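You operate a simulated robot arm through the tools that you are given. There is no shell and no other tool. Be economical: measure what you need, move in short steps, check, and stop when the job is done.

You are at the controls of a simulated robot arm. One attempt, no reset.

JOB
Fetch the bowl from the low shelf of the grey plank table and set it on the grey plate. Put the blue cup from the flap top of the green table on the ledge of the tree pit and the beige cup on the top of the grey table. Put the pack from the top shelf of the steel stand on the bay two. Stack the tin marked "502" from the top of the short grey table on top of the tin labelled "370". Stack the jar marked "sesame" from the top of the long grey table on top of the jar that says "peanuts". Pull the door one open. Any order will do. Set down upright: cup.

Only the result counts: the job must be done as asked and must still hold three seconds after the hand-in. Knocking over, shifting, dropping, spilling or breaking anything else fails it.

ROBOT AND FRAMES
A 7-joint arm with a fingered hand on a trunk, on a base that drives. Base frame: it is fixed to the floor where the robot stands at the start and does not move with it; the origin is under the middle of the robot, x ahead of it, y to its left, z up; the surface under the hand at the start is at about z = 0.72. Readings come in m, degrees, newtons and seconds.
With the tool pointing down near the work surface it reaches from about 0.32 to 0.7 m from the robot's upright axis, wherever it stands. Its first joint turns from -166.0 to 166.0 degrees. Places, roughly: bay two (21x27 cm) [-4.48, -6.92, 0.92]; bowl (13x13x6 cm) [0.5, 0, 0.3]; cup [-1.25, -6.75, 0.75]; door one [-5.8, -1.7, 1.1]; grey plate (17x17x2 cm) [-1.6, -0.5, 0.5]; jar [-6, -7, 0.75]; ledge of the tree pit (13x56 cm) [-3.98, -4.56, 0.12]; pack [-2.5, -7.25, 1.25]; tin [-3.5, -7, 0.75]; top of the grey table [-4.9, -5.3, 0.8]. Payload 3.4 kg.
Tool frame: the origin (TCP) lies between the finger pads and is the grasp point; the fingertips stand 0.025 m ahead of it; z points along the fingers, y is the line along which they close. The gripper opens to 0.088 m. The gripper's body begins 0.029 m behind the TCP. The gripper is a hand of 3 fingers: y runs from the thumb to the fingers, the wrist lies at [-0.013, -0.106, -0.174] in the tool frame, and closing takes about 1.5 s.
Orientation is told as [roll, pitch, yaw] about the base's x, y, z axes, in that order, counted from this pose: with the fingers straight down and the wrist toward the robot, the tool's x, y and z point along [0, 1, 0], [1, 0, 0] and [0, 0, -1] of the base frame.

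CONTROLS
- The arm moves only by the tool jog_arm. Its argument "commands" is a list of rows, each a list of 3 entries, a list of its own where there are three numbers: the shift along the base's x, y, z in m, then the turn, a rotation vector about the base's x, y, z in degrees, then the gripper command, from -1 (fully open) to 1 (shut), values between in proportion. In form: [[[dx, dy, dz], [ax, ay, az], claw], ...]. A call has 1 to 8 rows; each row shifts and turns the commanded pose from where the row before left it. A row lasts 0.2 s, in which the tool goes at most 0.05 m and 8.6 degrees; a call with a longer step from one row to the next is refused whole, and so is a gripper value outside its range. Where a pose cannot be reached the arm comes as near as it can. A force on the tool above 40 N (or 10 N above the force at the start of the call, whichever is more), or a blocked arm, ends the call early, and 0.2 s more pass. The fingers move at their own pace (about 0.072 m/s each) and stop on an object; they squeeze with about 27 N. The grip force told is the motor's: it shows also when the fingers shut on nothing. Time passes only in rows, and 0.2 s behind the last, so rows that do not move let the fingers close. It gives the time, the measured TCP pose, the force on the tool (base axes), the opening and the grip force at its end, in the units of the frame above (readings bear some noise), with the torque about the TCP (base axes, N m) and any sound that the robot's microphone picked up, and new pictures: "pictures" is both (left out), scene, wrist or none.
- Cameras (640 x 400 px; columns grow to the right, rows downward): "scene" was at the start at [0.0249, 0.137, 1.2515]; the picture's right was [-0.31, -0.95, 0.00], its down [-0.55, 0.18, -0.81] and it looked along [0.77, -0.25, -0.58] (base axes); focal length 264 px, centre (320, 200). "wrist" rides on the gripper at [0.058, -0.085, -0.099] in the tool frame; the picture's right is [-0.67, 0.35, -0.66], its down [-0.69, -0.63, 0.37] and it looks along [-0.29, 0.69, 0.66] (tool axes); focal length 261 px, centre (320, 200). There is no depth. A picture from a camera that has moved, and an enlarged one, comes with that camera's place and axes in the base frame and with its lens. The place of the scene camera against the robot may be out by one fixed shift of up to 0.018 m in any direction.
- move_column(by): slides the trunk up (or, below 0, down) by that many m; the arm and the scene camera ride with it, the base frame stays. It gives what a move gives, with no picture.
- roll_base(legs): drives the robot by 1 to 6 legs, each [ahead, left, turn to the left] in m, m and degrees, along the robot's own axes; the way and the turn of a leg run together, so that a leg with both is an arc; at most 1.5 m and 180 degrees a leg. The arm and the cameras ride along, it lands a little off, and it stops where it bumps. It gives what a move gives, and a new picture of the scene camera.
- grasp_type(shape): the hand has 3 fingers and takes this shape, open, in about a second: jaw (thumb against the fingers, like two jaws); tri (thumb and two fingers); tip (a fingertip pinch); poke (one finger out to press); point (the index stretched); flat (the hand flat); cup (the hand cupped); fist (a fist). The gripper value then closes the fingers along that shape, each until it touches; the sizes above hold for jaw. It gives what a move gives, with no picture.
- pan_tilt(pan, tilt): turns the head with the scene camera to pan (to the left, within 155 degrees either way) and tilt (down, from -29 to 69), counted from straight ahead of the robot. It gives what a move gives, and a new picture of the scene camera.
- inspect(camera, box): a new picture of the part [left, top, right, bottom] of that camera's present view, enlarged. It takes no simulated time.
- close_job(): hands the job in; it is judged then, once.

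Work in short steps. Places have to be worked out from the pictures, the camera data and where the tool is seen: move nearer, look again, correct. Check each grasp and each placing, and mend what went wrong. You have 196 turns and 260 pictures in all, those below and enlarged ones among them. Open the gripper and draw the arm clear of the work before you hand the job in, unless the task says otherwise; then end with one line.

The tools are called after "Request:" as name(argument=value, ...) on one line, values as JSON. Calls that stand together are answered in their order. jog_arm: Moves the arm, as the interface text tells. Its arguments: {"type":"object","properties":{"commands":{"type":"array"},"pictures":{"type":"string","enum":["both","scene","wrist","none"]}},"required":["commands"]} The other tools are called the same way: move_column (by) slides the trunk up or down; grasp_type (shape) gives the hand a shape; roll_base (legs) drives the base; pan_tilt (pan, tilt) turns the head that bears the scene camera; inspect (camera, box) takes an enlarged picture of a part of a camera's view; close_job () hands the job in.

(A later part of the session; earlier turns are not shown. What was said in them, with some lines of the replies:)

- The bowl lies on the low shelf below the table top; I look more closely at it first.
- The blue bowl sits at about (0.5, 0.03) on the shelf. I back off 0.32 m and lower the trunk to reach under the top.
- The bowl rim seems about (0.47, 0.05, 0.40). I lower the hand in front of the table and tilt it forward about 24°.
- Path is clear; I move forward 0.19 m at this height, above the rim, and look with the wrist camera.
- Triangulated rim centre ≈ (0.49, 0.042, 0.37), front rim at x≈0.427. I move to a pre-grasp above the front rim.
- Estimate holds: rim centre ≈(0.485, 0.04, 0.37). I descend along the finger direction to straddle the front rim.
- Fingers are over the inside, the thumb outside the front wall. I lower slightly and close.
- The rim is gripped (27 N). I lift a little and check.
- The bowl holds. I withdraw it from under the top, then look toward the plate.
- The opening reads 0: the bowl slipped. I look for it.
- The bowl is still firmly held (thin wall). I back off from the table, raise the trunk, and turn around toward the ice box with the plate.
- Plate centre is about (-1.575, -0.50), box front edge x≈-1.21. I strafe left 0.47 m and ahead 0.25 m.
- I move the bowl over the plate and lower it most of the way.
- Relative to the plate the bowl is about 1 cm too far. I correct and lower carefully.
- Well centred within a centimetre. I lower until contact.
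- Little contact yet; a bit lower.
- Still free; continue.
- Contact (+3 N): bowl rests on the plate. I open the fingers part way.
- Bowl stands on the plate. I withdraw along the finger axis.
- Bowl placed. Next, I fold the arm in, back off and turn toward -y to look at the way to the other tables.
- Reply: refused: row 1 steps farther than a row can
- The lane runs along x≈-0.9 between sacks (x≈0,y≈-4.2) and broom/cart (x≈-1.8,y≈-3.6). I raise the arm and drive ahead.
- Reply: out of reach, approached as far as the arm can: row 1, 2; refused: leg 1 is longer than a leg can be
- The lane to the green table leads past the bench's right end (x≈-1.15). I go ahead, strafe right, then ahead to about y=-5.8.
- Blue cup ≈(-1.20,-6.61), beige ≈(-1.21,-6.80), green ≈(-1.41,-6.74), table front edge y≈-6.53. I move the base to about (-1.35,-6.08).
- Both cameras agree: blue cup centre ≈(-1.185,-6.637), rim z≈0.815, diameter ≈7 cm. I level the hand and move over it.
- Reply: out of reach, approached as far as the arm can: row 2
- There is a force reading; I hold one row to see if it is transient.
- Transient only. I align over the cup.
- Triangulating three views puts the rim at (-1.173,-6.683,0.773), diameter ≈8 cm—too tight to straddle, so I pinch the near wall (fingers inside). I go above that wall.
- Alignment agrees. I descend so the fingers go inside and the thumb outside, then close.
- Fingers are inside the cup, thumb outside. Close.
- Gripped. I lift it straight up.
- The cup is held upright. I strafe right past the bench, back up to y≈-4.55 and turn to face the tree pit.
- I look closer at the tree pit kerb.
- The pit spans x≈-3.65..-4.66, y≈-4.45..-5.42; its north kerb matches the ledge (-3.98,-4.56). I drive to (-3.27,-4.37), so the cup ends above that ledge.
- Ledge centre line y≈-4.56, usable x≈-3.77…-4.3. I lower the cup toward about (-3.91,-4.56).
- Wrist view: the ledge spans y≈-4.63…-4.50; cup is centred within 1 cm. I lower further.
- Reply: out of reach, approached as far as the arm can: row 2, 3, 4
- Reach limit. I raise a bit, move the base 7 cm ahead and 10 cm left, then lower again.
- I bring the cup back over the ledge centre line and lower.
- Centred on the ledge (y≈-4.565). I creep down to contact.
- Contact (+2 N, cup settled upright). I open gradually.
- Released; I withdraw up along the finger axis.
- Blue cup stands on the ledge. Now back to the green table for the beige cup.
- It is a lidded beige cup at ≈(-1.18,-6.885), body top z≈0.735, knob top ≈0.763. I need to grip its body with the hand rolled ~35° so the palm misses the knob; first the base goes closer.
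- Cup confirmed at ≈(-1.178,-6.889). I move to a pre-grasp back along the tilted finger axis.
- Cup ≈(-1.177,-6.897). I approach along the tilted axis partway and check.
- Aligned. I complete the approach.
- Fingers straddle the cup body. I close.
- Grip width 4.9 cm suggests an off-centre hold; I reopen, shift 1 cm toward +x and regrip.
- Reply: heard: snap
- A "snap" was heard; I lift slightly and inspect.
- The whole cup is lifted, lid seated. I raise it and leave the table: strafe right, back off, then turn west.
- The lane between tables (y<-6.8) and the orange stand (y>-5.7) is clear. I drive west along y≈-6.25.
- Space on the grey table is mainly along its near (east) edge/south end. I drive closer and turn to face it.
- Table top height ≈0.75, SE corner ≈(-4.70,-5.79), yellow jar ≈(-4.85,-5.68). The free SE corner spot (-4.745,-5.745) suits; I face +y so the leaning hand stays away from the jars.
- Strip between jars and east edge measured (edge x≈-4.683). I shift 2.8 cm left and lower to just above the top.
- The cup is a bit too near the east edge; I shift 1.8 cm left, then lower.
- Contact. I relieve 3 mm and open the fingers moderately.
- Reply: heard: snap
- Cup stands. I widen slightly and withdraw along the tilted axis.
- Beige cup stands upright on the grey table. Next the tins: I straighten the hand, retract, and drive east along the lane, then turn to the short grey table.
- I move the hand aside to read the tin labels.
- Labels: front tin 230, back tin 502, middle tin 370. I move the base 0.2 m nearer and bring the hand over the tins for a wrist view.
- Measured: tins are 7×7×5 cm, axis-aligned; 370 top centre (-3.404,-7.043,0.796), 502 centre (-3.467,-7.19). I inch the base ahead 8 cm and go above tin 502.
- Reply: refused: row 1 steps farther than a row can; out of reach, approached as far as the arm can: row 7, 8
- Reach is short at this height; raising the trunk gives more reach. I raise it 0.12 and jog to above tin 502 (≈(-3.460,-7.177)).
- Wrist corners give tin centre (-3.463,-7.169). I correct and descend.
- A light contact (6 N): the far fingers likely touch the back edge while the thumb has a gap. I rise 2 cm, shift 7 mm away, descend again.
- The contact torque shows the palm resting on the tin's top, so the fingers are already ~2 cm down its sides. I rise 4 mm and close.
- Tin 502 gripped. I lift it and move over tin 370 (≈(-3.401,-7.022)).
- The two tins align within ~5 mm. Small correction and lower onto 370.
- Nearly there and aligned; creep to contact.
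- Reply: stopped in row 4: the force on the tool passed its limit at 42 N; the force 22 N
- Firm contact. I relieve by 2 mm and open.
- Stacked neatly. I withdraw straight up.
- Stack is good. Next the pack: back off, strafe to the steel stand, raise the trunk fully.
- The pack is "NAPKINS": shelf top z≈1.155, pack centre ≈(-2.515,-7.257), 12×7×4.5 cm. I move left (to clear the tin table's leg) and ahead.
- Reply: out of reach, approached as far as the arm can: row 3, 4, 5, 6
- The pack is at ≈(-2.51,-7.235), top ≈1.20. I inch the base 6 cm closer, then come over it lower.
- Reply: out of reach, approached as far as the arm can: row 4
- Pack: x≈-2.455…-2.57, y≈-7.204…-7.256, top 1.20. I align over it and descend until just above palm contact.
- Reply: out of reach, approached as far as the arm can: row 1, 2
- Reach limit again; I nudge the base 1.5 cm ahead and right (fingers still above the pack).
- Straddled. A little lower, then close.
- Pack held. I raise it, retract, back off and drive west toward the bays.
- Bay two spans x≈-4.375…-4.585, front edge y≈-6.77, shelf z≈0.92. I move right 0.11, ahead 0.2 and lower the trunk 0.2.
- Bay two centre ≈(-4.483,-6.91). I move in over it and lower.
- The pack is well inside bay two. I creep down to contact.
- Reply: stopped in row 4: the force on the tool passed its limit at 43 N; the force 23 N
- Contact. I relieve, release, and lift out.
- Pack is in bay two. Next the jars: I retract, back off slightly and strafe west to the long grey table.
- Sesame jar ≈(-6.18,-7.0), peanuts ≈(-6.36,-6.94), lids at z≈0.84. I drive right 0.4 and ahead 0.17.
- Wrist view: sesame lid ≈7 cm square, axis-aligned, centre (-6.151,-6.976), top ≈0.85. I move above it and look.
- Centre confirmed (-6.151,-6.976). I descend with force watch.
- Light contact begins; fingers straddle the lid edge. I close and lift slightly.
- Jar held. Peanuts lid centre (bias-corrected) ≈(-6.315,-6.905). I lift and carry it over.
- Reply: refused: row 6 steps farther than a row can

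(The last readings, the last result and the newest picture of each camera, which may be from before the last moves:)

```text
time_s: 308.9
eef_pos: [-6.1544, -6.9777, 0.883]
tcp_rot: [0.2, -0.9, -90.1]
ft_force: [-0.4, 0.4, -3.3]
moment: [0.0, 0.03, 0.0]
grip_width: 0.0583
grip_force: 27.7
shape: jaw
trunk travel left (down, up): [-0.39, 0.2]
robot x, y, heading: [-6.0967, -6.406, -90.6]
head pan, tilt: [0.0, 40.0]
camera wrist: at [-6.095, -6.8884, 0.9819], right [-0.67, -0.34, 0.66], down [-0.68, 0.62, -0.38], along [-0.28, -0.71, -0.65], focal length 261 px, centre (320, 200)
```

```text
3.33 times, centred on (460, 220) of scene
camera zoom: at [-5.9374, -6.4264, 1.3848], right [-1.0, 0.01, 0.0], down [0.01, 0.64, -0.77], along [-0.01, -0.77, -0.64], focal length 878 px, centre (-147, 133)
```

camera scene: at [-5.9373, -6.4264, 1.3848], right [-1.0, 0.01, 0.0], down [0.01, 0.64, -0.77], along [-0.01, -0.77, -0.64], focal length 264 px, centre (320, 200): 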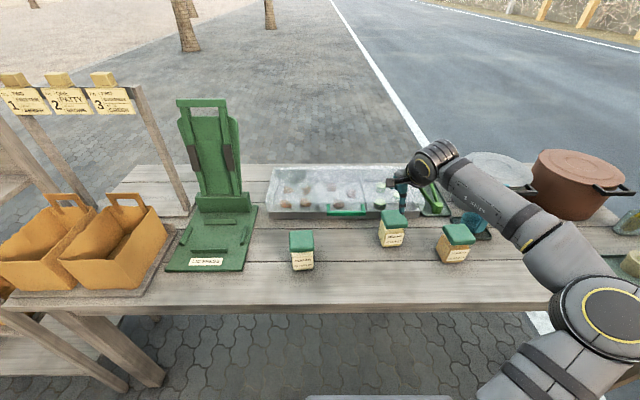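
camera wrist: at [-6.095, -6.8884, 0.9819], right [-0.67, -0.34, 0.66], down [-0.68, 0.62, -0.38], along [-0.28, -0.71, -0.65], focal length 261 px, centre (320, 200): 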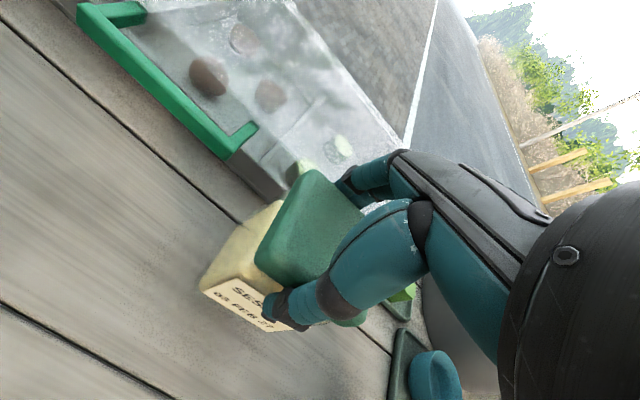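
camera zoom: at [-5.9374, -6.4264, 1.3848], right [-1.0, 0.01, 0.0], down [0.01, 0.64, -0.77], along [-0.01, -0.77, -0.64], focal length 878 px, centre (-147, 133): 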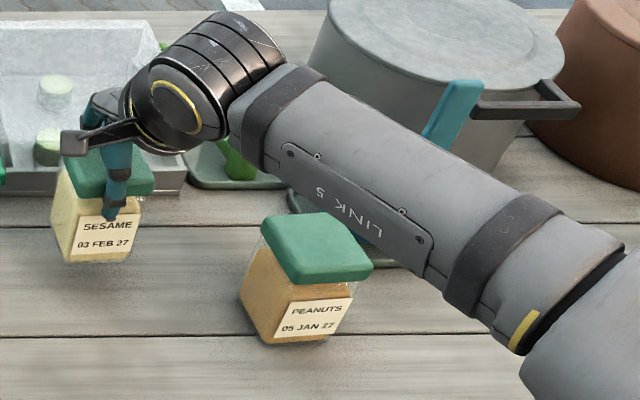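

Request:
jog_arm(commands=[[[0, 0, 0.045], [0, 0, 0], 1], [[0, 0, 0.045], [0, 0, 0], 1], [[-0.03, 0.013, 0.02], [0, 0, 0], 1], [[-0.04, 0.018, 0], [0, 0, 0], 1], [[-0.04, 0.018, 0], [0, 0, 0], 1], [[-0.04, 0.018, 0], [0, 0, 0], 1], [[-0.011, 0.006, 0], [0, 0, 0], 1], [[0, 0, 0], [0, 0, 0], 1]])

Request:
inspect(camera="scene", box=[390, 160, 530, 280])

```text
time_s: 310.7
eef_pos: [-6.3143, -6.9043, 0.9919]
tcp_rot: [0.1, -1.0, -90.0]
ft_force: [0.2, -0.9, -2.6]
moment: [0.0, 0.0, -0.01]
grip_width: 0.0581
grip_force: 26.9
shape: jaw
trunk travel left (down, up): [-0.39, 0.2]
robot x, y, heading: [-6.0976, -6.405, -90.5]
head pan, tilt: [0.0, 40.0]
camera scene: at [-5.9375, -6.4264, 1.3849], right [-1.0, 0.01, 0.0], down [0.01, 0.64, -0.77], along [-0.01, -0.77, -0.64], focal length 264 px, centre (320, 200)
camera wrist: at [-6.2558, -6.8164, 1.0901], right [-0.67, -0.34, 0.66], down [-0.68, 0.62, -0.38], along [-0.28, -0.71, -0.65], focal length 261 px, centre (320, 200)
```

scene: 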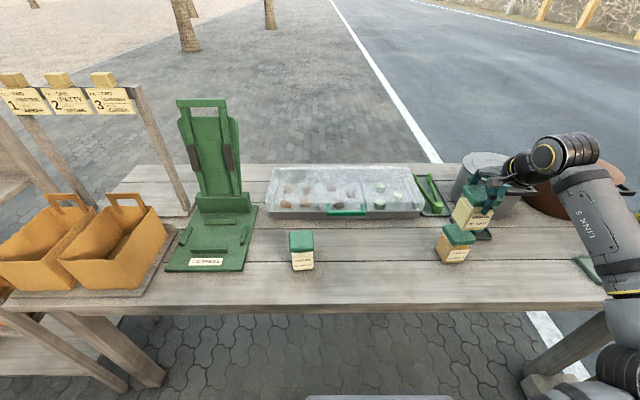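
wrist: 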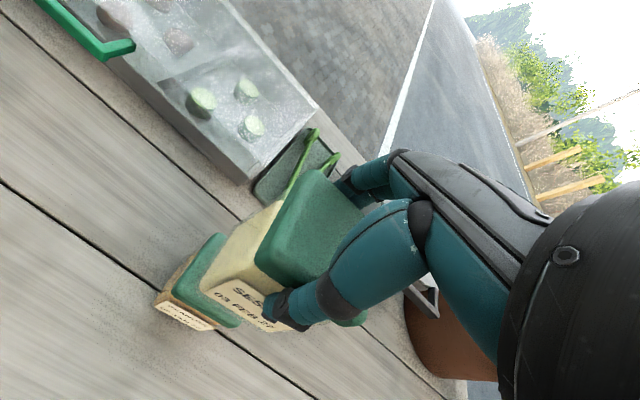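

```text
3.33 times, centred on (460, 220) of scene
camera zoom: at [-5.9375, -6.4264, 1.3849], right [-1.0, 0.01, 0.0], down [0.01, 0.64, -0.77], along [-0.01, -0.77, -0.64], focal length 878 px, centre (-147, 133)
```

zoom: 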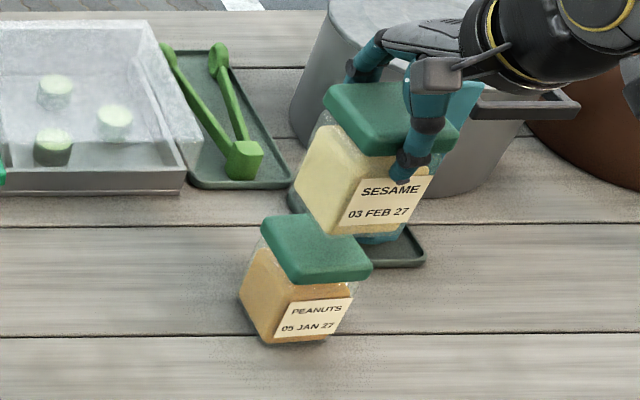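

Estimates differ by ~1.5 cm; I lower closer to compare directly.

Request:
jog_arm(commands=[[[0.003, -0.002, -0.02], [0, 0, 0], 1], [[0, 0, -0.012], [0, 0, 0], 1], [[0, 0, 0], [0, 0, 0], 1]], pictures="wrist")

Request:
inspect(camera="scene", box=[420, 180, 520, 270])

Request:
inspect(camera="wrist", box=[130, 150, 390, 350])

```text
time_s: 311.5
eef_pos: [-6.312, -6.9076, 0.9609]
tcp_rot: [0.1, -1.0, -90.1]
ft_force: [1.0, -0.2, -2.8]
moment: [0.02, -0.01, 0.01]
grip_width: 0.0579
grip_force: 26.9
shape: jaw
trunk travel left (down, up): [-0.39, 0.2]
robot x, y, heading: [-6.0966, -6.4059, -90.4]
head pan, tilt: [0.0, 40.0]
camera wrist: at [-6.2525, -6.8186, 1.0597], right [-0.67, -0.34, 0.66], down [-0.68, 0.62, -0.38], along [-0.28, -0.71, -0.65], focal length 261 px, centre (320, 200)
```

wrist: 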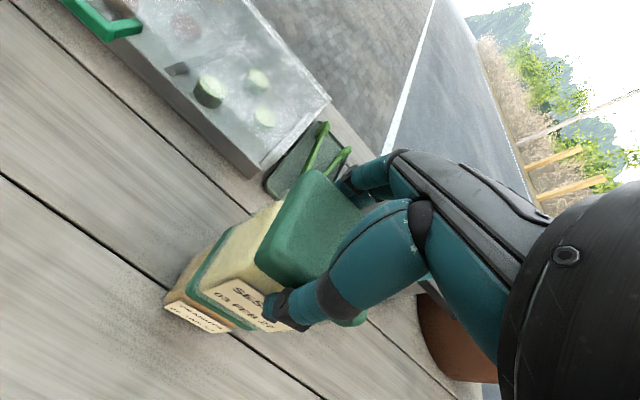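

```text
4.44 times, centred on (470, 225) of scene
camera zoom: at [-5.9375, -6.4264, 1.3849], right [-1.0, 0.01, 0.0], down [0.01, 0.64, -0.77], along [-0.01, -0.77, -0.64], focal length 1171 px, centre (-347, 89)
```

zoom: 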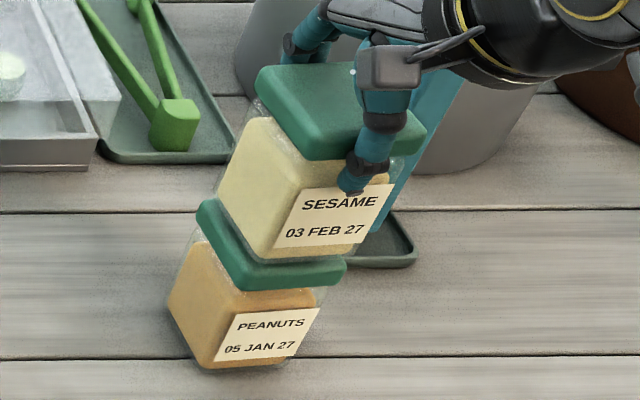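

```text
2.00 times, centred on (260, 250) of wrist
camera zoom: at [-6.2525, -6.8186, 1.0597], right [-0.67, -0.34, 0.66], down [-0.68, 0.62, -0.38], along [-0.28, -0.71, -0.65], focal length 521 px, centre (440, 100)
```

zoom: 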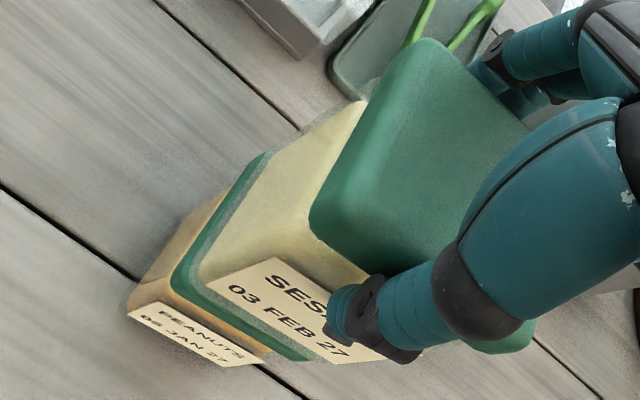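

Jars are aligned within ~4 mm. I lower onto the lid.

Request:
jog_arm(commands=[[[0.002, 0, -0.006], [0, 0, 0], 1], [[0, 0, -0.004], [0, 0, 0], 1], [[0, 0, -0.003], [0, 0, 0], 1], [[0, 0, -0.003], [0, 0, 0], 1], [[0, 0, 0], [0, 0, 0], 1]], pictures="none")

```text
time_s: 312.7
eef_pos: [-6.3085, -6.9056, 0.9508]
tcp_rot: [-0.1, -2.0, -90.1]
ft_force: [-1.4, 0.9, 22.7]
moment: [0.15, 0.02, -0.02]
grip_width: 0.0568
grip_force: 26.8
shape: jaw
trunk travel left (down, up): [-0.39, 0.2]
robot x, y, heading: [-6.0996, -6.4056, -90.6]
head pan, tilt: [0.0, 40.0]
stopped in row 5: the force on the tool passed its limit at 41 N (the readings are from after the stop); the commanded pose is now the measured one
```

Contact. I relieve, release and check.

Request:
jog_arm(commands=[[[0, 0, 0.002], [0, 0, 0], 1], [[0, 0, 0], [0, 0, 0], 0.3], [[0, 0, 0], [0, 0, 0], -0.4], [[0, 0, 0], [0, 0, 0], -1], [[0, 0, 0.001], [0, 0, 0], -1]], pictures="wrist")

Request:
inspect(camera="scene", box=[420, 180, 520, 270])

```text
time_s: 313.9
eef_pos: [-6.3096, -6.9057, 0.9509]
tcp_rot: [0.0, -1.4, -90.1]
ft_force: [-0.5, -0.2, 0.2]
moment: [-0.03, 0.0, 0.02]
grip_width: 0.088
grip_force: 0.1
shape: jaw
trunk travel left (down, up): [-0.39, 0.2]
robot x, y, heading: [-6.0971, -6.4082, -90.6]
head pan, tilt: [0.0, 40.0]
camera wrist: at [-6.2506, -6.8175, 1.0483], right [-0.67, -0.33, 0.66], down [-0.68, 0.62, -0.38], along [-0.29, -0.71, -0.64], focal length 261 px, centre (320, 200)
```

wrist: 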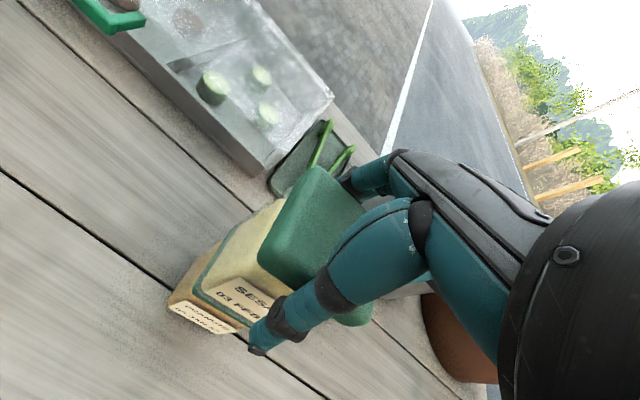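

```text
4.44 times, centred on (470, 225) of scene
camera zoom: at [-5.9374, -6.4261, 1.3847], right [-1.0, 0.01, 0.0], down [0.01, 0.64, -0.77], along [-0.01, -0.77, -0.64], focal length 1171 px, centre (-347, 89)
```

zoom: 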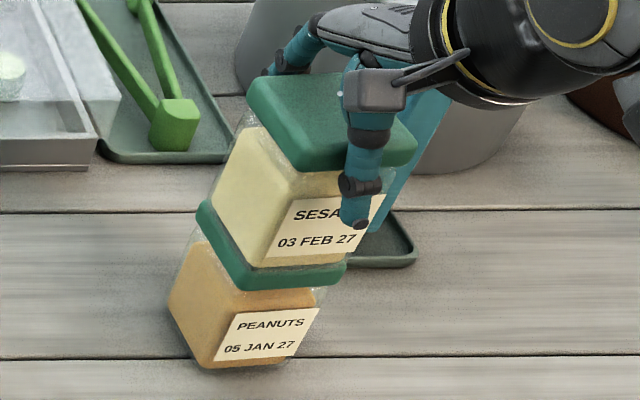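

Stacked well. I withdraw straight up and back.

Request:
jog_arm(commands=[[[0, 0, 0.02], [0, 0, 0], -1], [[0, 0, 0.04], [0, 0, 0], -1], [[0, 0, 0.045], [0, 0, 0], -1], [[0, 0.02, 0.045], [0, 0, 0], -1], [[0.02, 0.04, 0.02], [0, 0, 0], -1], [[0.02, 0.04, 0.01], [0, 0, 0], -1]], pictures="none")

Request:
inspect(camera="scene", box=[400, 150, 520, 270])

```text
time_s: 315.3
eef_pos: [-6.2792, -6.7979, 1.0797]
tcp_rot: [0.0, -1.6, -90.0]
ft_force: [0.3, -0.6, 0.2]
moment: [-0.01, 0.03, 0.0]
grip_width: 0.0876
grip_force: 0.1
shape: jaw
out of reach, approached as far as the arm can: row 3, 4
trunk travel left (down, up): [-0.39, 0.2]
robot x, y, heading: [-6.0954, -6.4056, -90.3]
head pan, tilt: [0.0, 40.0]
```

```text
3.33 times, centred on (460, 210) of scene
camera zoom: at [-5.9372, -6.4261, 1.3848], right [-1.0, 0.01, 0.0], down [0.01, 0.64, -0.77], along [-0.01, -0.77, -0.64], focal length 878 px, centre (-147, 167)
```

zoom: 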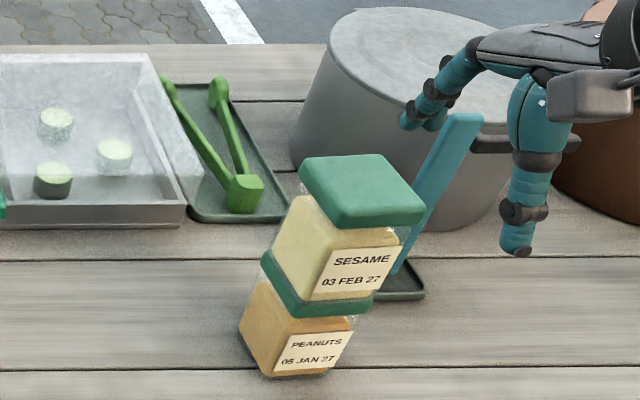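

Stack done. For the door I back off, strafe to x≈-5.65 and turn north to look.

Request:
roll_base(legs=[[-0.12, 0.45, 0], [0, 0, 90], [0, 0, 90]])

Request:
pan_tilt(pan=0, tilt=18)

```text
time_s: 325.7
eef_pos: [-5.4609, -5.8964, 1.078]
tcp_rot: [0.0, -1.4, 89.9]
ft_force: [-0.2, 0.8, 0.6]
moment: [-0.01, 0.01, 0.01]
grip_width: 0.0882
grip_force: 0.0
shape: jaw
trunk travel left (down, up): [-0.39, 0.2]
robot x, y, heading: [-5.645, -6.2888, 89.2]
head pan, tilt: [0.0, 40.0]
camera scene: at [-5.8017, -6.2553, 1.3849], right [1.0, -0.01, 0.0], down [-0.01, -0.64, -0.77], along [0.01, 0.77, -0.64], focal length 264 px, centre (320, 200)
```

scene: 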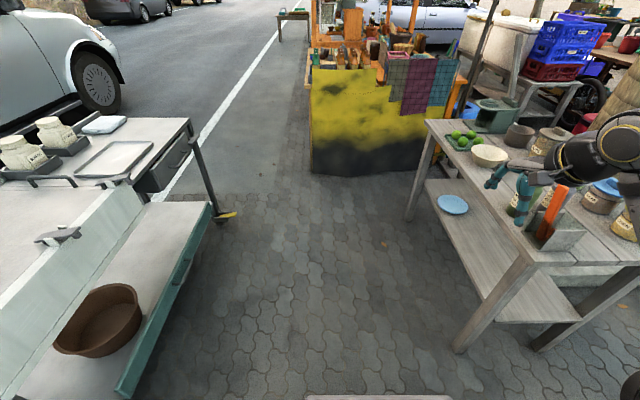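

```text
time_s: 326.5
eef_pos: [-5.4617, -5.8963, 1.0787]
tcp_rot: [-0.1, -1.6, 89.8]
ft_force: [-0.1, -0.1, 0.4]
moment: [0.0, 0.02, 0.0]
grip_width: 0.0879
grip_force: 0.0
shape: jaw
trunk travel left (down, up): [-0.39, 0.2]
robot x, y, heading: [-5.6448, -6.2891, 89.2]
head pan, tilt: [0.0, 18.0]
camera scene: at [-5.8016, -6.247, 1.4194], right [1.0, -0.01, 0.0], down [0.0, -0.31, -0.95], along [0.01, 0.95, -0.31], focal length 264 px, centre (320, 200)
```

scene: 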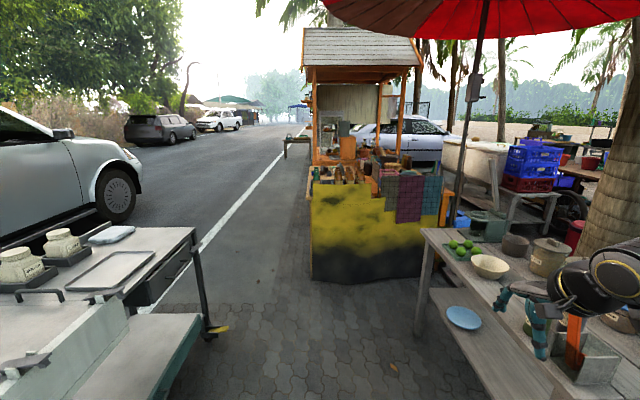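

The way leads north past the cart (x≤-6.5, y up to -4.85) then along the street side (x≈-6.35) of the food stall. I tuck the hand left and drive.

Request:
jog_arm(commands=[[[-0.045, -0.01, 0.01], [0, 0, 0], -1], [[-0.045, -0.01, 0.01], [0, 0, 0], -1], [[-0.045, 0, 0.01], [0, 0, 0], -1], [[-0.045, 0, 0.0], [0, 0, 0], -1], [[-0.045, 0, 0], [0, 0, 0], -1], [[-0.04, 0, 0], [0, 0, 0], -1]], pictures="none")

Request:
roll_base(legs=[[1.4, 0.05, 0.8], [0.33, 0.5, 0], [0.15, 0.15, 0], [0.8, 0, 0]])

Request:
pan_tilt(pan=-35, tilt=15)

```text
time_s: 327.9
eef_pos: [-5.7283, -5.9175, 1.1055]
tcp_rot: [0.2, -1.6, 89.9]
ft_force: [0.4, 0.1, -0.6]
moment: [0.0, 0.0, -0.02]
grip_width: 0.0878
grip_force: 0.1
shape: jaw
trunk travel left (down, up): [-0.39, 0.2]
robot x, y, heading: [-5.643, -6.2889, 89.3]
head pan, tilt: [0.0, 18.0]
```

```text
time_s: 343.1
eef_pos: [-6.4317, -3.2298, 1.1045]
tcp_rot: [0.1, -1.4, 91.0]
ft_force: [-0.4, -0.3, -0.2]
moment: [0.01, 0.01, -0.01]
grip_width: 0.0881
grip_force: 0.1
shape: jaw
trunk travel left (down, up): [-0.39, 0.2]
robot x, y, heading: [-6.34, -3.5991, 90.7]
head pan, tilt: [0.0, 18.0]
camera scene: at [-6.4977, -3.5615, 1.4195], right [1.0, 0.01, 0.0], down [0.0, -0.31, -0.95], along [-0.01, 0.95, -0.31], focal length 264 px, centre (320, 200)
```

scene: 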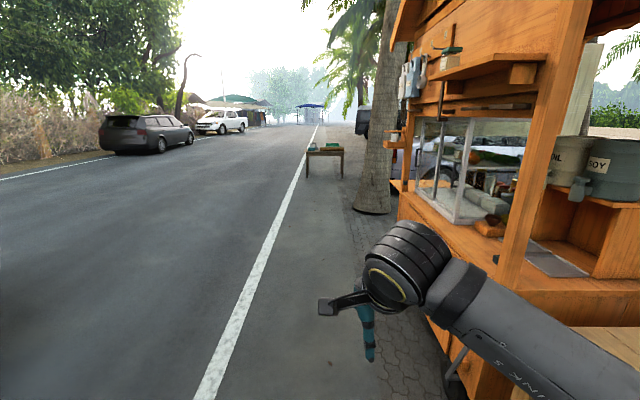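

```text
time_s: 344.1
eef_pos: [-6.4314, -3.2301, 1.1046]
tcp_rot: [0.0, -1.5, 91.0]
ft_force: [-0.3, -0.7, -0.1]
moment: [0.0, -0.01, -0.03]
grip_width: 0.0878
grip_force: 0.0
shape: jaw
trunk travel left (down, up): [-0.39, 0.2]
robot x, y, heading: [-6.3398, -3.6007, 90.5]
head pan, tilt: [-35.0, 15.0]
camera scene: at [-6.444, -3.5778, 1.4244], right [0.82, -0.57, 0.0], down [-0.15, -0.21, -0.97], along [0.55, 0.8, -0.26], focal length 264 px, centre (320, 200)
```

scene: 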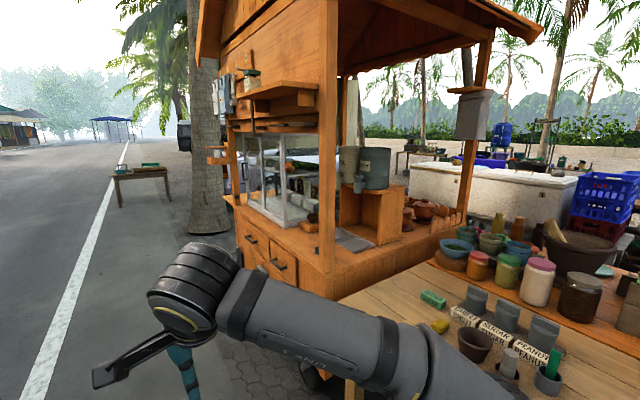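

The kiosk's west side carries the glass case. I drive ahead to y≈-1.95, shift left, and turn east to face it.

Request:
roll_base(legs=[[1.4, 0.2, 0], [0.3, 0, 0], [0, 0, -90]])

Request:
pan_tilt(pan=0, tilt=15)

```text
time_s: 356.8
eef_pos: [-6.2117, -1.7684, 1.1048]
tcp_rot: [0.0, -1.4, 2.3]
ft_force: [-1.0, 0.8, -0.4]
moment: [0.03, -0.01, 0.0]
grip_width: 0.088
grip_force: 0.1
shape: jaw
trunk travel left (down, up): [-0.39, 0.2]
robot x, y, heading: [-6.5775, -1.8708, 1.8]
head pan, tilt: [-35.0, 15.0]
camera scene: at [-6.5638, -1.7567, 1.4244], right [-0.55, -0.84, 0.0], down [-0.22, 0.14, -0.97], along [0.81, -0.53, -0.26], focal length 264 px, centre (320, 200)
```

scene: 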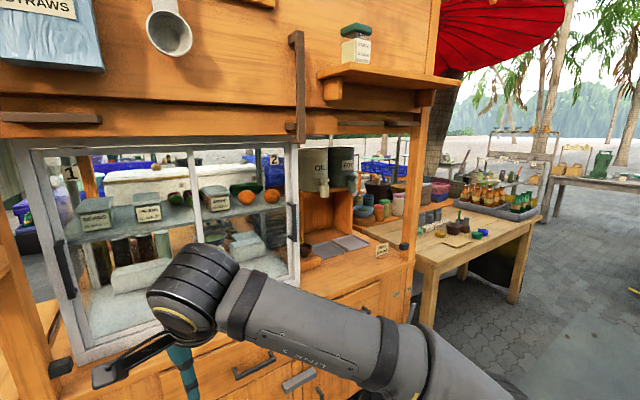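

```text
time_s: 357.8
eef_pos: [-6.2122, -1.7683, 1.1037]
tcp_rot: [0.1, -1.5, 2.3]
ft_force: [0.3, -0.3, 0.2]
moment: [-0.01, 0.01, -0.01]
grip_width: 0.0879
grip_force: 0.1
shape: jaw
trunk travel left (down, up): [-0.39, 0.2]
robot x, y, heading: [-6.5747, -1.8684, 1.9]
head pan, tilt: [0.0, 15.0]
camera scene: at [-6.5486, -1.7027, 1.4244], right [0.03, -1.0, 0.0], down [-0.26, -0.01, -0.97], along [0.97, 0.03, -0.26], focal length 264 px, centre (320, 200)
```

scene: 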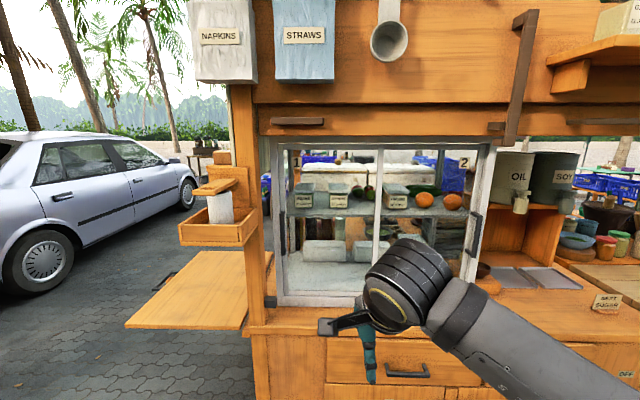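

Request:
inspect(camera="scene", box=[250, 130, 510, 310])

```text
2.22 times, centred on (380, 220) of scene
camera zoom: at [-6.5486, -1.7027, 1.4244], right [0.03, -1.0, 0.0], down [-0.26, -0.01, -0.97], along [0.97, 0.03, -0.26], focal length 586 px, centre (187, 156)
```

zoom: 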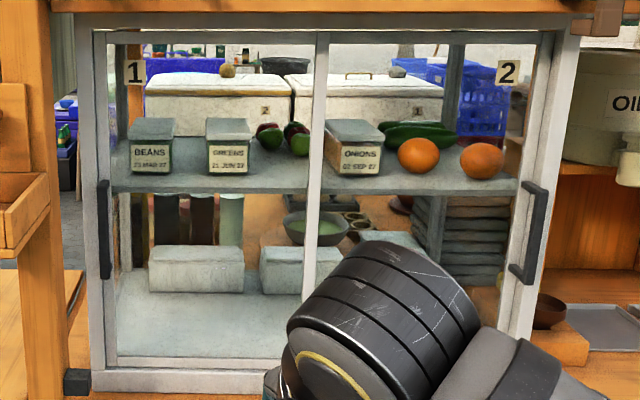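

Request:
inspect(camera="scene", box=[258, 190, 338, 310])

Request:
inspect(camera="scene", box=[360, 130, 500, 220])

```text
3.33 times, centred on (298, 250) of scene
camera zoom: at [-6.5486, -1.7027, 1.4244], right [0.03, -1.0, 0.0], down [-0.26, -0.01, -0.97], along [0.97, 0.03, -0.26], focal length 878 px, centre (393, 33)
```

zoom: 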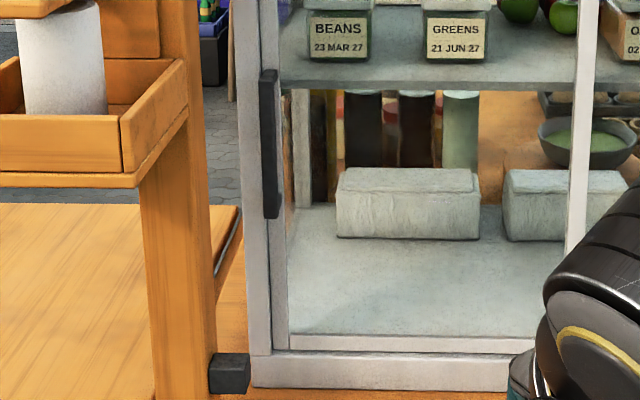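

```text
4.44 times, centred on (430, 175) of scene
camera zoom: at [-6.5486, -1.7027, 1.4244], right [0.03, -1.0, 0.0], down [-0.26, -0.01, -0.97], along [0.97, 0.03, -0.26], focal length 1171 px, centre (-169, 311)
```

zoom: 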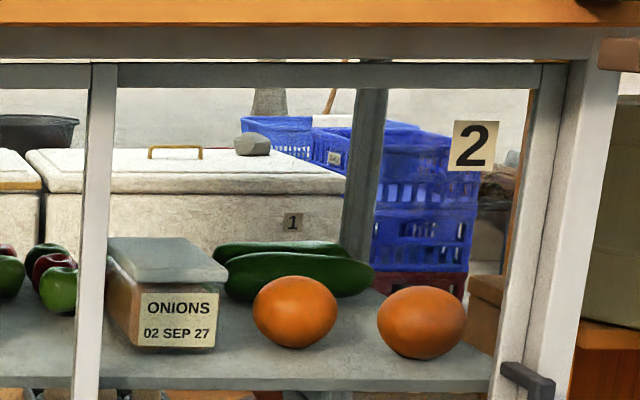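

Door one is the left glass pane with a vertical bar handle on its outer (left) stile, at ≈(-5.80,-1.565,1.12) — the overlapping centre stile suggests it slides right. I turn the hand to point forward with the closing axis horizontal.

Request:
jog_arm(commands=[[[0.012, 0.008, 0], [-4.9, -4.9, 4.9], -1], [[0.012, 0.008, 0], [-4.9, -4.9, 4.9], -1], [[0.012, 0.008, 0], [-4.9, -4.9, 4.9], -1], [[0.012, 0.008, 0], [-4.9, -4.9, 4.9], -1], [[0.012, 0.008, 0], [-4.9, -4.9, 4.9], -1], [[0.012, 0.008, 0], [-4.9, -4.9, 4.9], -1], [[0.012, 0.008, 0], [-4.9, -4.9, 4.9], -1]], pictures="none")

Request:
jog_arm(commands=[[[0.012, 0.008, 0], [-4.9, -4.9, 4.9], -1], [[0.012, 0.008, 0], [-4.9, -4.9, 4.9], -1], [[0.012, 0.008, 0], [-4.9, -4.9, 4.9], -1], [[0.012, 0.008, 0], [-4.9, -4.9, 4.9], -1], [[0.012, 0.008, 0], [-4.9, -4.9, 4.9], -1], [[0.012, 0.008, 0], [-4.9, -4.9, 4.9], -1], [[0, 0, 0], [-4.9, -4.9, 4.9], -1]], pictures="scene")

```text
time_s: 359.4
eef_pos: [-6.1264, -1.7125, 1.1064]
tcp_rot: [-45.5, -18.9, 47.6]
ft_force: [0.4, -0.4, -0.6]
moment: [0.02, 0.0, 0.0]
grip_width: 0.0881
grip_force: 0.1
shape: jaw
trunk travel left (down, up): [-0.39, 0.2]
robot x, y, heading: [-6.5758, -1.8673, 1.7]
head pan, tilt: [0.0, 15.0]
```

```text
time_s: 361.0
eef_pos: [-6.0546, -1.6657, 1.1054]
tcp_rot: [-89.3, 1.6, 90.9]
ft_force: [0.9, -0.2, -0.2]
moment: [0.02, 0.0, 0.0]
grip_width: 0.0877
grip_force: 0.0
shape: jaw
trunk travel left (down, up): [-0.39, 0.2]
robot x, y, heading: [-6.5795, -1.8709, 2.0]
head pan, tilt: [0.0, 15.0]
camera scene: at [-6.5484, -1.7026, 1.4244], right [0.03, -1.0, 0.0], down [-0.26, -0.01, -0.97], along [0.97, 0.03, -0.26], focal length 264 px, centre (320, 200)
```

scene: 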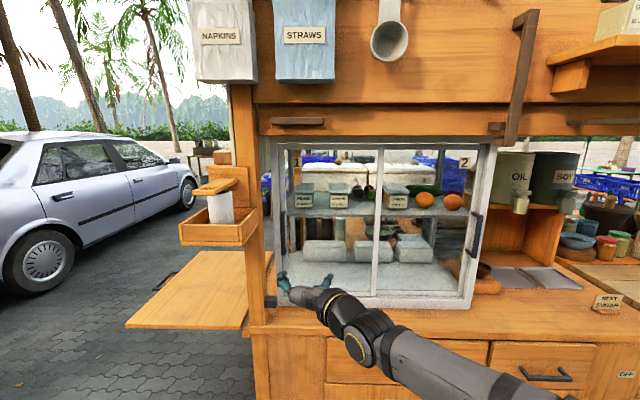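

Orientation is right. I move the base ahead 0.12 and left 0.1 and look with the wrist camera.

Request:
roll_base(legs=[[0.12, 0.1, -1.9]])

Request:
inspect(camera="wrist", box=[0, 0, 640, 400])

```text
time_s: 362.4
eef_pos: [-5.928, -1.5807, 1.1065]
tcp_rot: [-89.2, 1.6, 89.0]
ft_force: [0.0, 0.4, 0.4]
moment: [-0.01, 0.01, -0.01]
grip_width: 0.088
grip_force: 0.0
shape: jaw
trunk travel left (down, up): [-0.39, 0.2]
robot x, y, heading: [-6.4618, -1.7648, -0.3]
head pan, tilt: [0.0, 15.0]
camera scene: at [-6.4235, -1.6027, 1.4244], right [0.0, -1.0, 0.0], down [-0.26, 0.0, -0.97], along [0.97, 0.0, -0.26], focal length 264 px, centre (320, 200)
```

scene: 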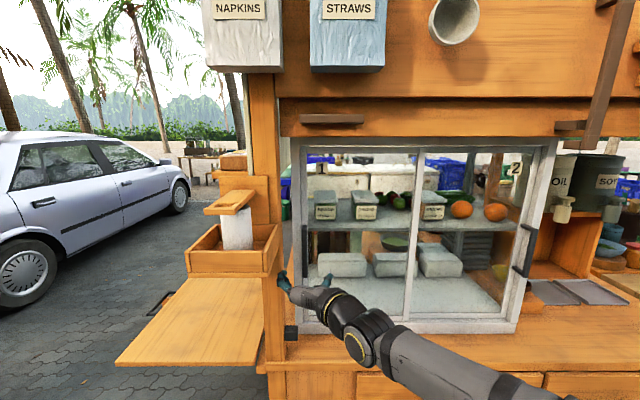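

```text
1.00 times, centred on (320, 200) of wrist (not enlarged: the box is as wide or as high as the picture)
camera zoom: at [-6.0291, -1.6637, 1.0518], right [-0.64, 0.38, 0.67], down [0.36, -0.62, 0.7], along [0.68, 0.69, 0.26], focal length 261 px, centre (320, 200)
```

zoom: 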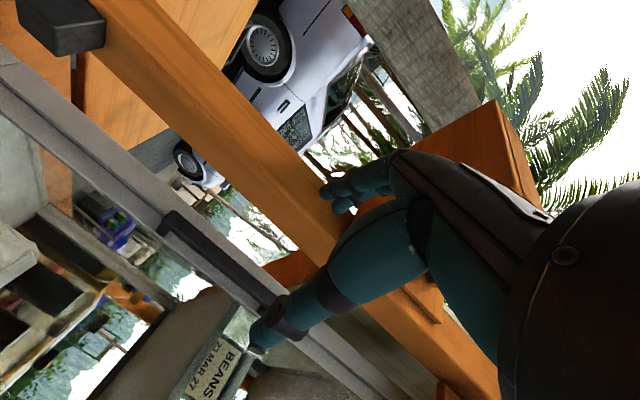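

Handle bar: x≈-5.79, y≈-1.565, z≈1.03–1.17. A wooden post stands just left, so I half-close the fingers, align in y, advance most of the way and check.

Request:
jog_arm(commands=[[[0, 0.008, 0], [0, 0, 0], 0], [[0.0, 0.008, -0.006], [0, 0, 0], 0], [[0.02, 0, 0], [0, 0, 0], 0], [[0.03, 0, 0], [0, 0, 0], 0], [[0.02, 0, 0], [0, 0, 0], 0], [[0, 0, 0], [0, 0, 0], 0]])

```text
time_s: 363.8
eef_pos: [-5.8577, -1.5651, 1.1]
tcp_rot: [-89.2, 1.6, 89.0]
ft_force: [0.2, -1.4, 0.1]
moment: [0.01, 0.02, 0.01]
grip_width: 0.0441
grip_force: 0.1
shape: jaw
trunk travel left (down, up): [-0.39, 0.2]
robot x, y, heading: [-6.4613, -1.7675, 0.2]
head pan, tilt: [0.0, 15.0]
camera scene: at [-6.4235, -1.6029, 1.4244], right [0.0, -1.0, 0.0], down [-0.26, 0.0, -0.97], along [0.97, 0.0, -0.26], focal length 264 px, centre (320, 200)
camera wrist: at [-5.9586, -1.6485, 1.0457], right [-0.64, 0.38, 0.67], down [0.36, -0.62, 0.7], along [0.68, 0.69, 0.26], focal length 261 px, centre (320, 200)
```

scene: 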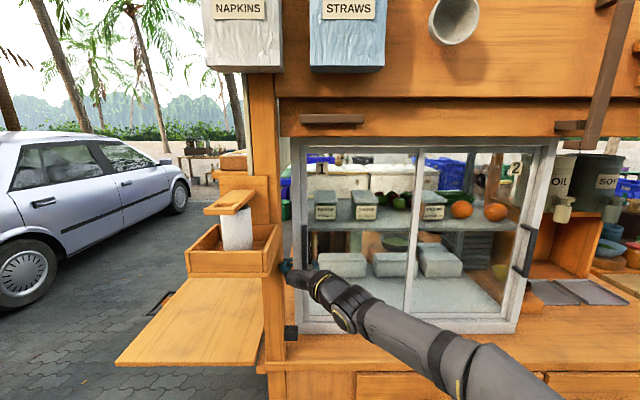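
wrist: 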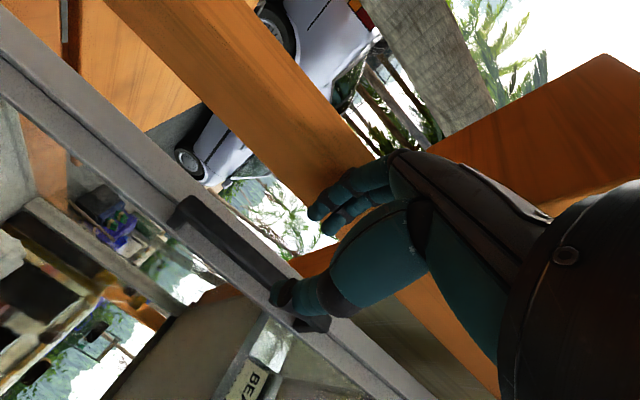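

Handle refined: x≈-5.79, y≈-1.570. I shift 5 mm right and advance onto the bar.

Request:
jog_arm(commands=[[[0, -0.005, 0], [0, 0, 0], 0], [[0.02, 0, 0], [0, 0, 0], 0], [[0.015, 0, 0], [0, 0, 0], 0], [[0.012, 0, 0], [0, 0, 0], 0], [[0.006, 0, 0], [0, 0, 0], 0], [[0, 0, 0], [0, 0, 0], 0]], pictures="wrist")

```text
time_s: 365.2
eef_pos: [-5.8067, -1.5688, 1.1003]
tcp_rot: [-89.1, 1.7, 89.0]
ft_force: [-0.3, -0.3, -0.5]
moment: [0.01, 0.02, 0.02]
grip_width: 0.0447
grip_force: 0.1
shape: jaw
trunk travel left (down, up): [-0.39, 0.2]
robot x, y, heading: [-6.4592, -1.7691, 0.3]
head pan, tilt: [0.0, 15.0]
camera wrist: at [-5.9065, -1.6529, 1.046], right [-0.64, 0.38, 0.67], down [0.36, -0.62, 0.7], along [0.68, 0.69, 0.26], focal length 261 px, centre (320, 200)
```

wrist: 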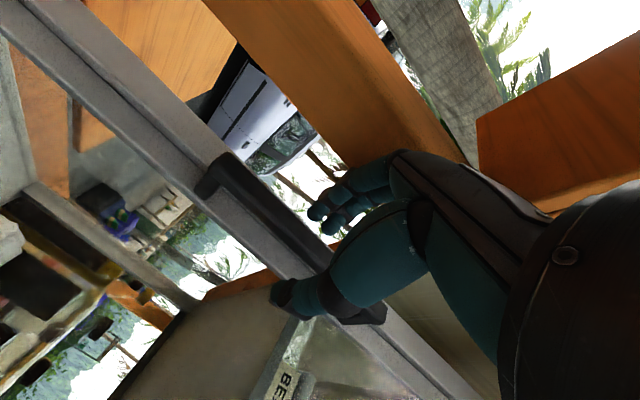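

Bar is centred between the fingers; I advance further.

Request:
jog_arm(commands=[[[0.008, 0, 0], [0, 0, 0], 0], [[0.008, 0, 0], [0, 0, 0], 0], [[0.006, 0, 0], [0, 0, 0], 0], [[0, 0, 0], [0, 0, 0], 0]], pictures="wrist")

```text
time_s: 366.3
eef_pos: [-5.7903, -1.5664, 1.1021]
tcp_rot: [-89.2, 1.5, 89.6]
ft_force: [-24.7, -3.9, -3.9]
moment: [-0.11, 0.22, 0.69]
grip_width: 0.0425
grip_force: 0.0
shape: jaw
trunk travel left (down, up): [-0.39, 0.2]
robot x, y, heading: [-6.4614, -1.7657, 0.2]
head pan, tilt: [0.0, 15.0]
stopped in row 4: the force on the tool passed its limit at 41 N (the readings are from after the stop); the commanded pose is now the measured one
camera wrist: at [-5.8895, -1.6498, 1.0476], right [-0.64, 0.37, 0.67], down [0.37, -0.61, 0.7], along [0.67, 0.7, 0.26], focal length 261 px, centre (320, 200)
```

wrist: 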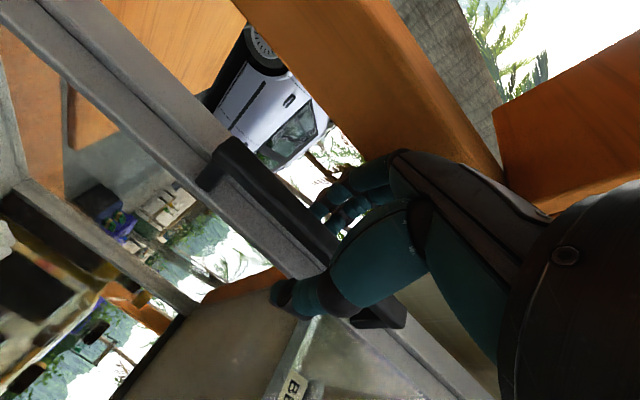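

Fingertips touch the frame. I back 4 mm and close on the bar.

Request:
jog_arm(commands=[[[-0.004, 0, 0], [0, 0, 0], 0.3], [[0, 0, 0], [0, 0, 0], 0.7], [[0, 0, 0], [0, 0, 0], 1], [[0, 0, 0], [0, 0, 0], 1], [[0, 0, 0], [0, 0, 0], 1], [[0, 0, 0], [0, 0, 0], 1]], pictures="wrist")

```text
time_s: 367.7
eef_pos: [-5.7876, -1.571, 1.0994]
tcp_rot: [-89.1, 1.5, 89.1]
ft_force: [7.5, -11.8, 4.9]
moment: [-0.08, 0.0, -0.03]
grip_width: 0.0034
grip_force: 27.6
shape: jaw
trunk travel left (down, up): [-0.39, 0.2]
robot x, y, heading: [-6.4592, -1.7656, 0.2]
head pan, tilt: [0.0, 15.0]
camera wrist: at [-5.8883, -1.6544, 1.046], right [-0.64, 0.38, 0.67], down [0.37, -0.62, 0.7], along [0.68, 0.69, 0.26], focal length 261 px, centre (320, 200)
```

wrist: 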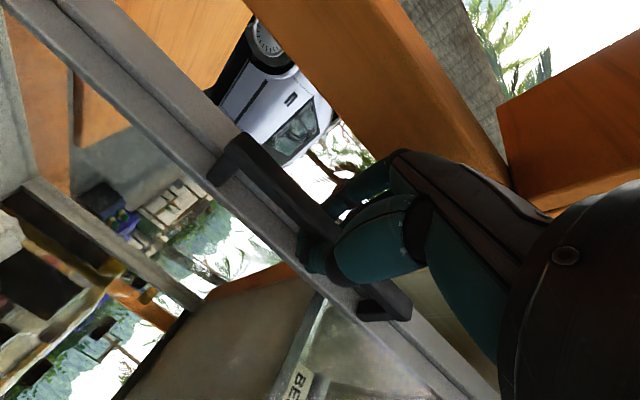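

Gripped. I try sliding to the right (−y) gently.

Request:
jog_arm(commands=[[[0, -0.005, 0], [0, 0, 0], 1], [[0, -0.007, 0], [0, 0, 0], 1], [[0, -0.008, 0], [0, 0, 0], 1], [[0, 0, 0], [0, 0, 0], 1]], pictures="scene")

```text
time_s: 368.7
eef_pos: [-5.7878, -1.587, 1.0989]
tcp_rot: [-89.0, 1.6, 89.4]
ft_force: [12.6, 1.8, 9.3]
moment: [-0.09, 0.0, -0.04]
grip_width: 0.0031
grip_force: 27.7
shape: jaw
trunk travel left (down, up): [-0.39, 0.2]
robot x, y, heading: [-6.4605, -1.7625, -0.0]
head pan, tilt: [0.0, 15.0]
camera scene: at [-6.4231, -1.6027, 1.4244], right [0.0, -1.0, 0.0], down [-0.26, 0.0, -0.97], along [0.97, 0.0, -0.26], focal length 264 px, centre (320, 200)
```

scene: 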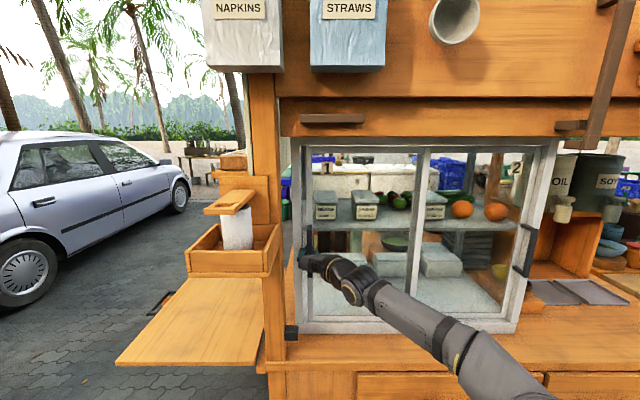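

The pane slides right. I continue sliding.

Request:
jog_arm(commands=[[[0.001, -0.02, 0.001], [0, 0, 0], 1], [[0.001, -0.025, 0.001], [0, 0, 0], 1], [[0, -0.025, 0], [0, 0, 0], 1], [[0, -0.025, 0], [0, 0, 0], 1], [[0, -0.02, 0], [0, 0, 0], 1]], pictures="none")

```text
time_s: 369.9
eef_pos: [-5.7861, -1.7035, 1.0996]
tcp_rot: [-89.1, 1.5, 89.3]
ft_force: [0.4, -0.9, 1.2]
moment: [-0.11, -0.04, 0.02]
grip_width: 0.0029
grip_force: 27.1
shape: jaw
trunk travel left (down, up): [-0.39, 0.2]
robot x, y, heading: [-6.461, -1.7671, -0.2]
head pan, tilt: [0.0, 15.0]
```

Request:
jog_arm(commands=[[[0, -0.025, 0], [0, 0, 0], 1], [[0, -0.025, 0], [0, 0, 0], 1], [[0, -0.02, 0], [0, 0, 0], 1], [[0, -0.015, 0], [0, 0, 0], 1], [[0, 0, 0], [0, 0, 0], 1]], pictures="scene")

```text
time_s: 371.1
eef_pos: [-5.7858, -1.7896, 1.1007]
tcp_rot: [-89.0, 1.7, 89.3]
ft_force: [2.6, -0.2, 0.6]
moment: [-0.09, -0.01, 0.03]
grip_width: 0.0026
grip_force: 27.0
shape: jaw
trunk travel left (down, up): [-0.39, 0.2]
robot x, y, heading: [-6.4576, -1.7648, -0.0]
head pan, tilt: [0.0, 15.0]
camera scene: at [-6.4237, -1.6028, 1.4244], right [0.0, -1.0, 0.0], down [-0.26, 0.0, -0.97], along [0.97, 0.0, -0.26], focal length 264 px, centre (320, 200)
```

scene: 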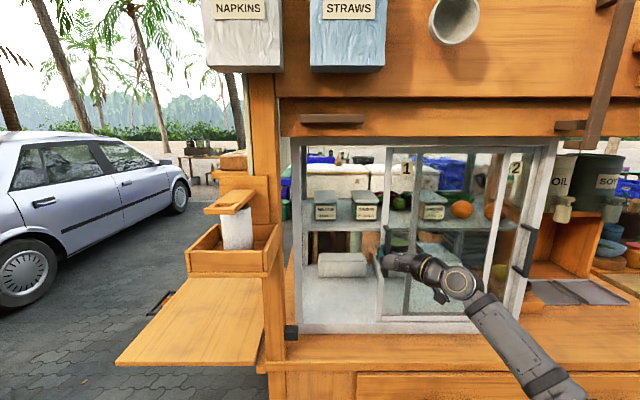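

Nearly fully open; I push a little further until it stops.

Request:
jog_arm(commands=[[[0, -0.015, 0], [0, 0, 0], 1], [[0, -0.012, 0], [0, 0, 0], 1], [[0, -0.01, 0], [0, 0, 0], 1], [[0, 0, 0], [0, 0, 0], 1]], pictures="none")

```text
time_s: 372.1
eef_pos: [-5.7846, -1.8249, 1.1019]
tcp_rot: [-89.0, 1.5, 89.3]
ft_force: [2.2, 2.0, -4.1]
moment: [-0.16, 0.03, -0.01]
grip_width: 0.0026
grip_force: 26.8
shape: jaw
trunk travel left (down, up): [-0.39, 0.2]
robot x, y, heading: [-6.4582, -1.7667, -0.1]
head pan, tilt: [0.0, 15.0]
```

Request:
jog_arm(commands=[[[0, -0.008, 0], [0, 0, 0], 1], [[0, -0.008, 0], [0, 0, 0], 1], [[0, 0, 0], [0, 0, 0], 1]], pictures="scene")

```text
time_s: 372.9
eef_pos: [-5.7859, -1.8402, 1.1009]
tcp_rot: [-89.0, 1.6, 89.2]
ft_force: [3.2, 0.9, -4.0]
moment: [-0.14, 0.03, -0.01]
grip_width: 0.0032
grip_force: 26.5
shape: jaw
trunk travel left (down, up): [-0.39, 0.2]
robot x, y, heading: [-6.4598, -1.7704, 0.1]
head pan, tilt: [0.0, 15.0]
camera scene: at [-6.4231, -1.6026, 1.4243], right [0.0, -1.0, 0.0], down [-0.26, 0.0, -0.97], along [0.97, 0.0, -0.26], focal length 264 px, centre (320, 200)
```

scene: 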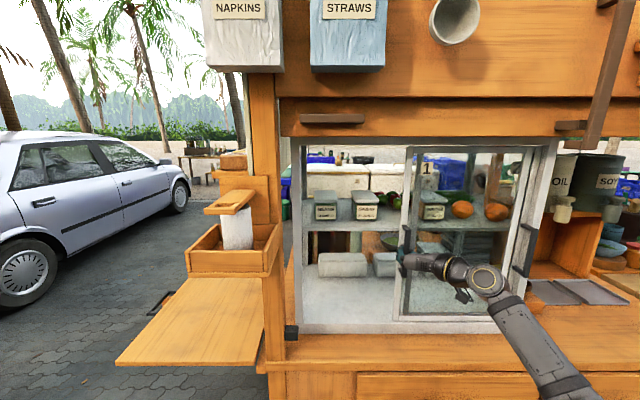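

Door one now fully overlaps door two — open. I release and withdraw.

Request:
jog_arm(commands=[[[0, 0, 0], [0, 0, 0], 0.5], [[0, 0, 0], [0, 0, 0], 0], [[0, 0, 0], [0, 0, 0], 0], [[-0.02, 0, 0], [0, 0, 0], 0], [[-0.04, 0, 0], [0, 0, 0], 0], [[-0.045, 0, 0], [0, 0, 0], 0], [[-0.045, 0, 0], [0, 0, 0], -1], [[-0.045, 0, 0], [0, 0, 0], -1]], pictures="scene")

```text
time_s: 374.7
eef_pos: [-5.9808, -1.8379, 1.1003]
tcp_rot: [-89.0, 1.6, 89.3]
ft_force: [0.8, -0.4, -0.1]
moment: [0.02, 0.04, 0.01]
grip_width: 0.088
grip_force: 0.1
shape: jaw
trunk travel left (down, up): [-0.39, 0.2]
robot x, y, heading: [-6.4579, -1.7692, -0.0]
head pan, tilt: [0.0, 15.0]
camera scene: at [-6.4243, -1.6028, 1.4244], right [0.0, -1.0, 0.0], down [-0.26, 0.0, -0.97], along [0.97, 0.0, -0.26], focal length 264 px, centre (320, 200)
```

scene: 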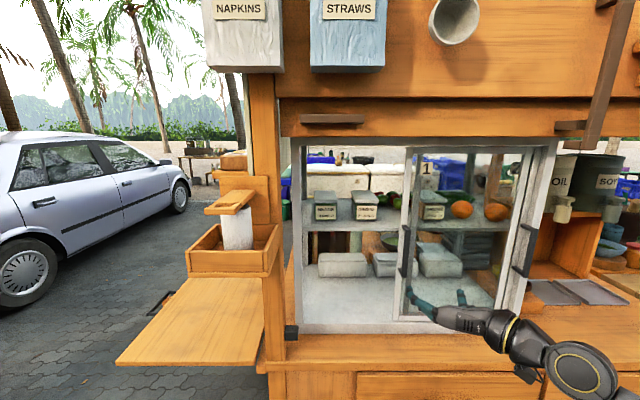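

Door one stays open, the gripper is open and the arm clear, and all the other placements were checked. I hand in.

Request:
close_job()

```text
The job is handed in.
```

I finished every part of the job and handed it in: the bowl is on the grey plate, the blue cup on the tree-pit ledge, the beige cup on the grey table, and the napkin pack in bay two. Tin 502 is stacked on 370, the sesame jar on the peanuts jar, and door one is slid open.
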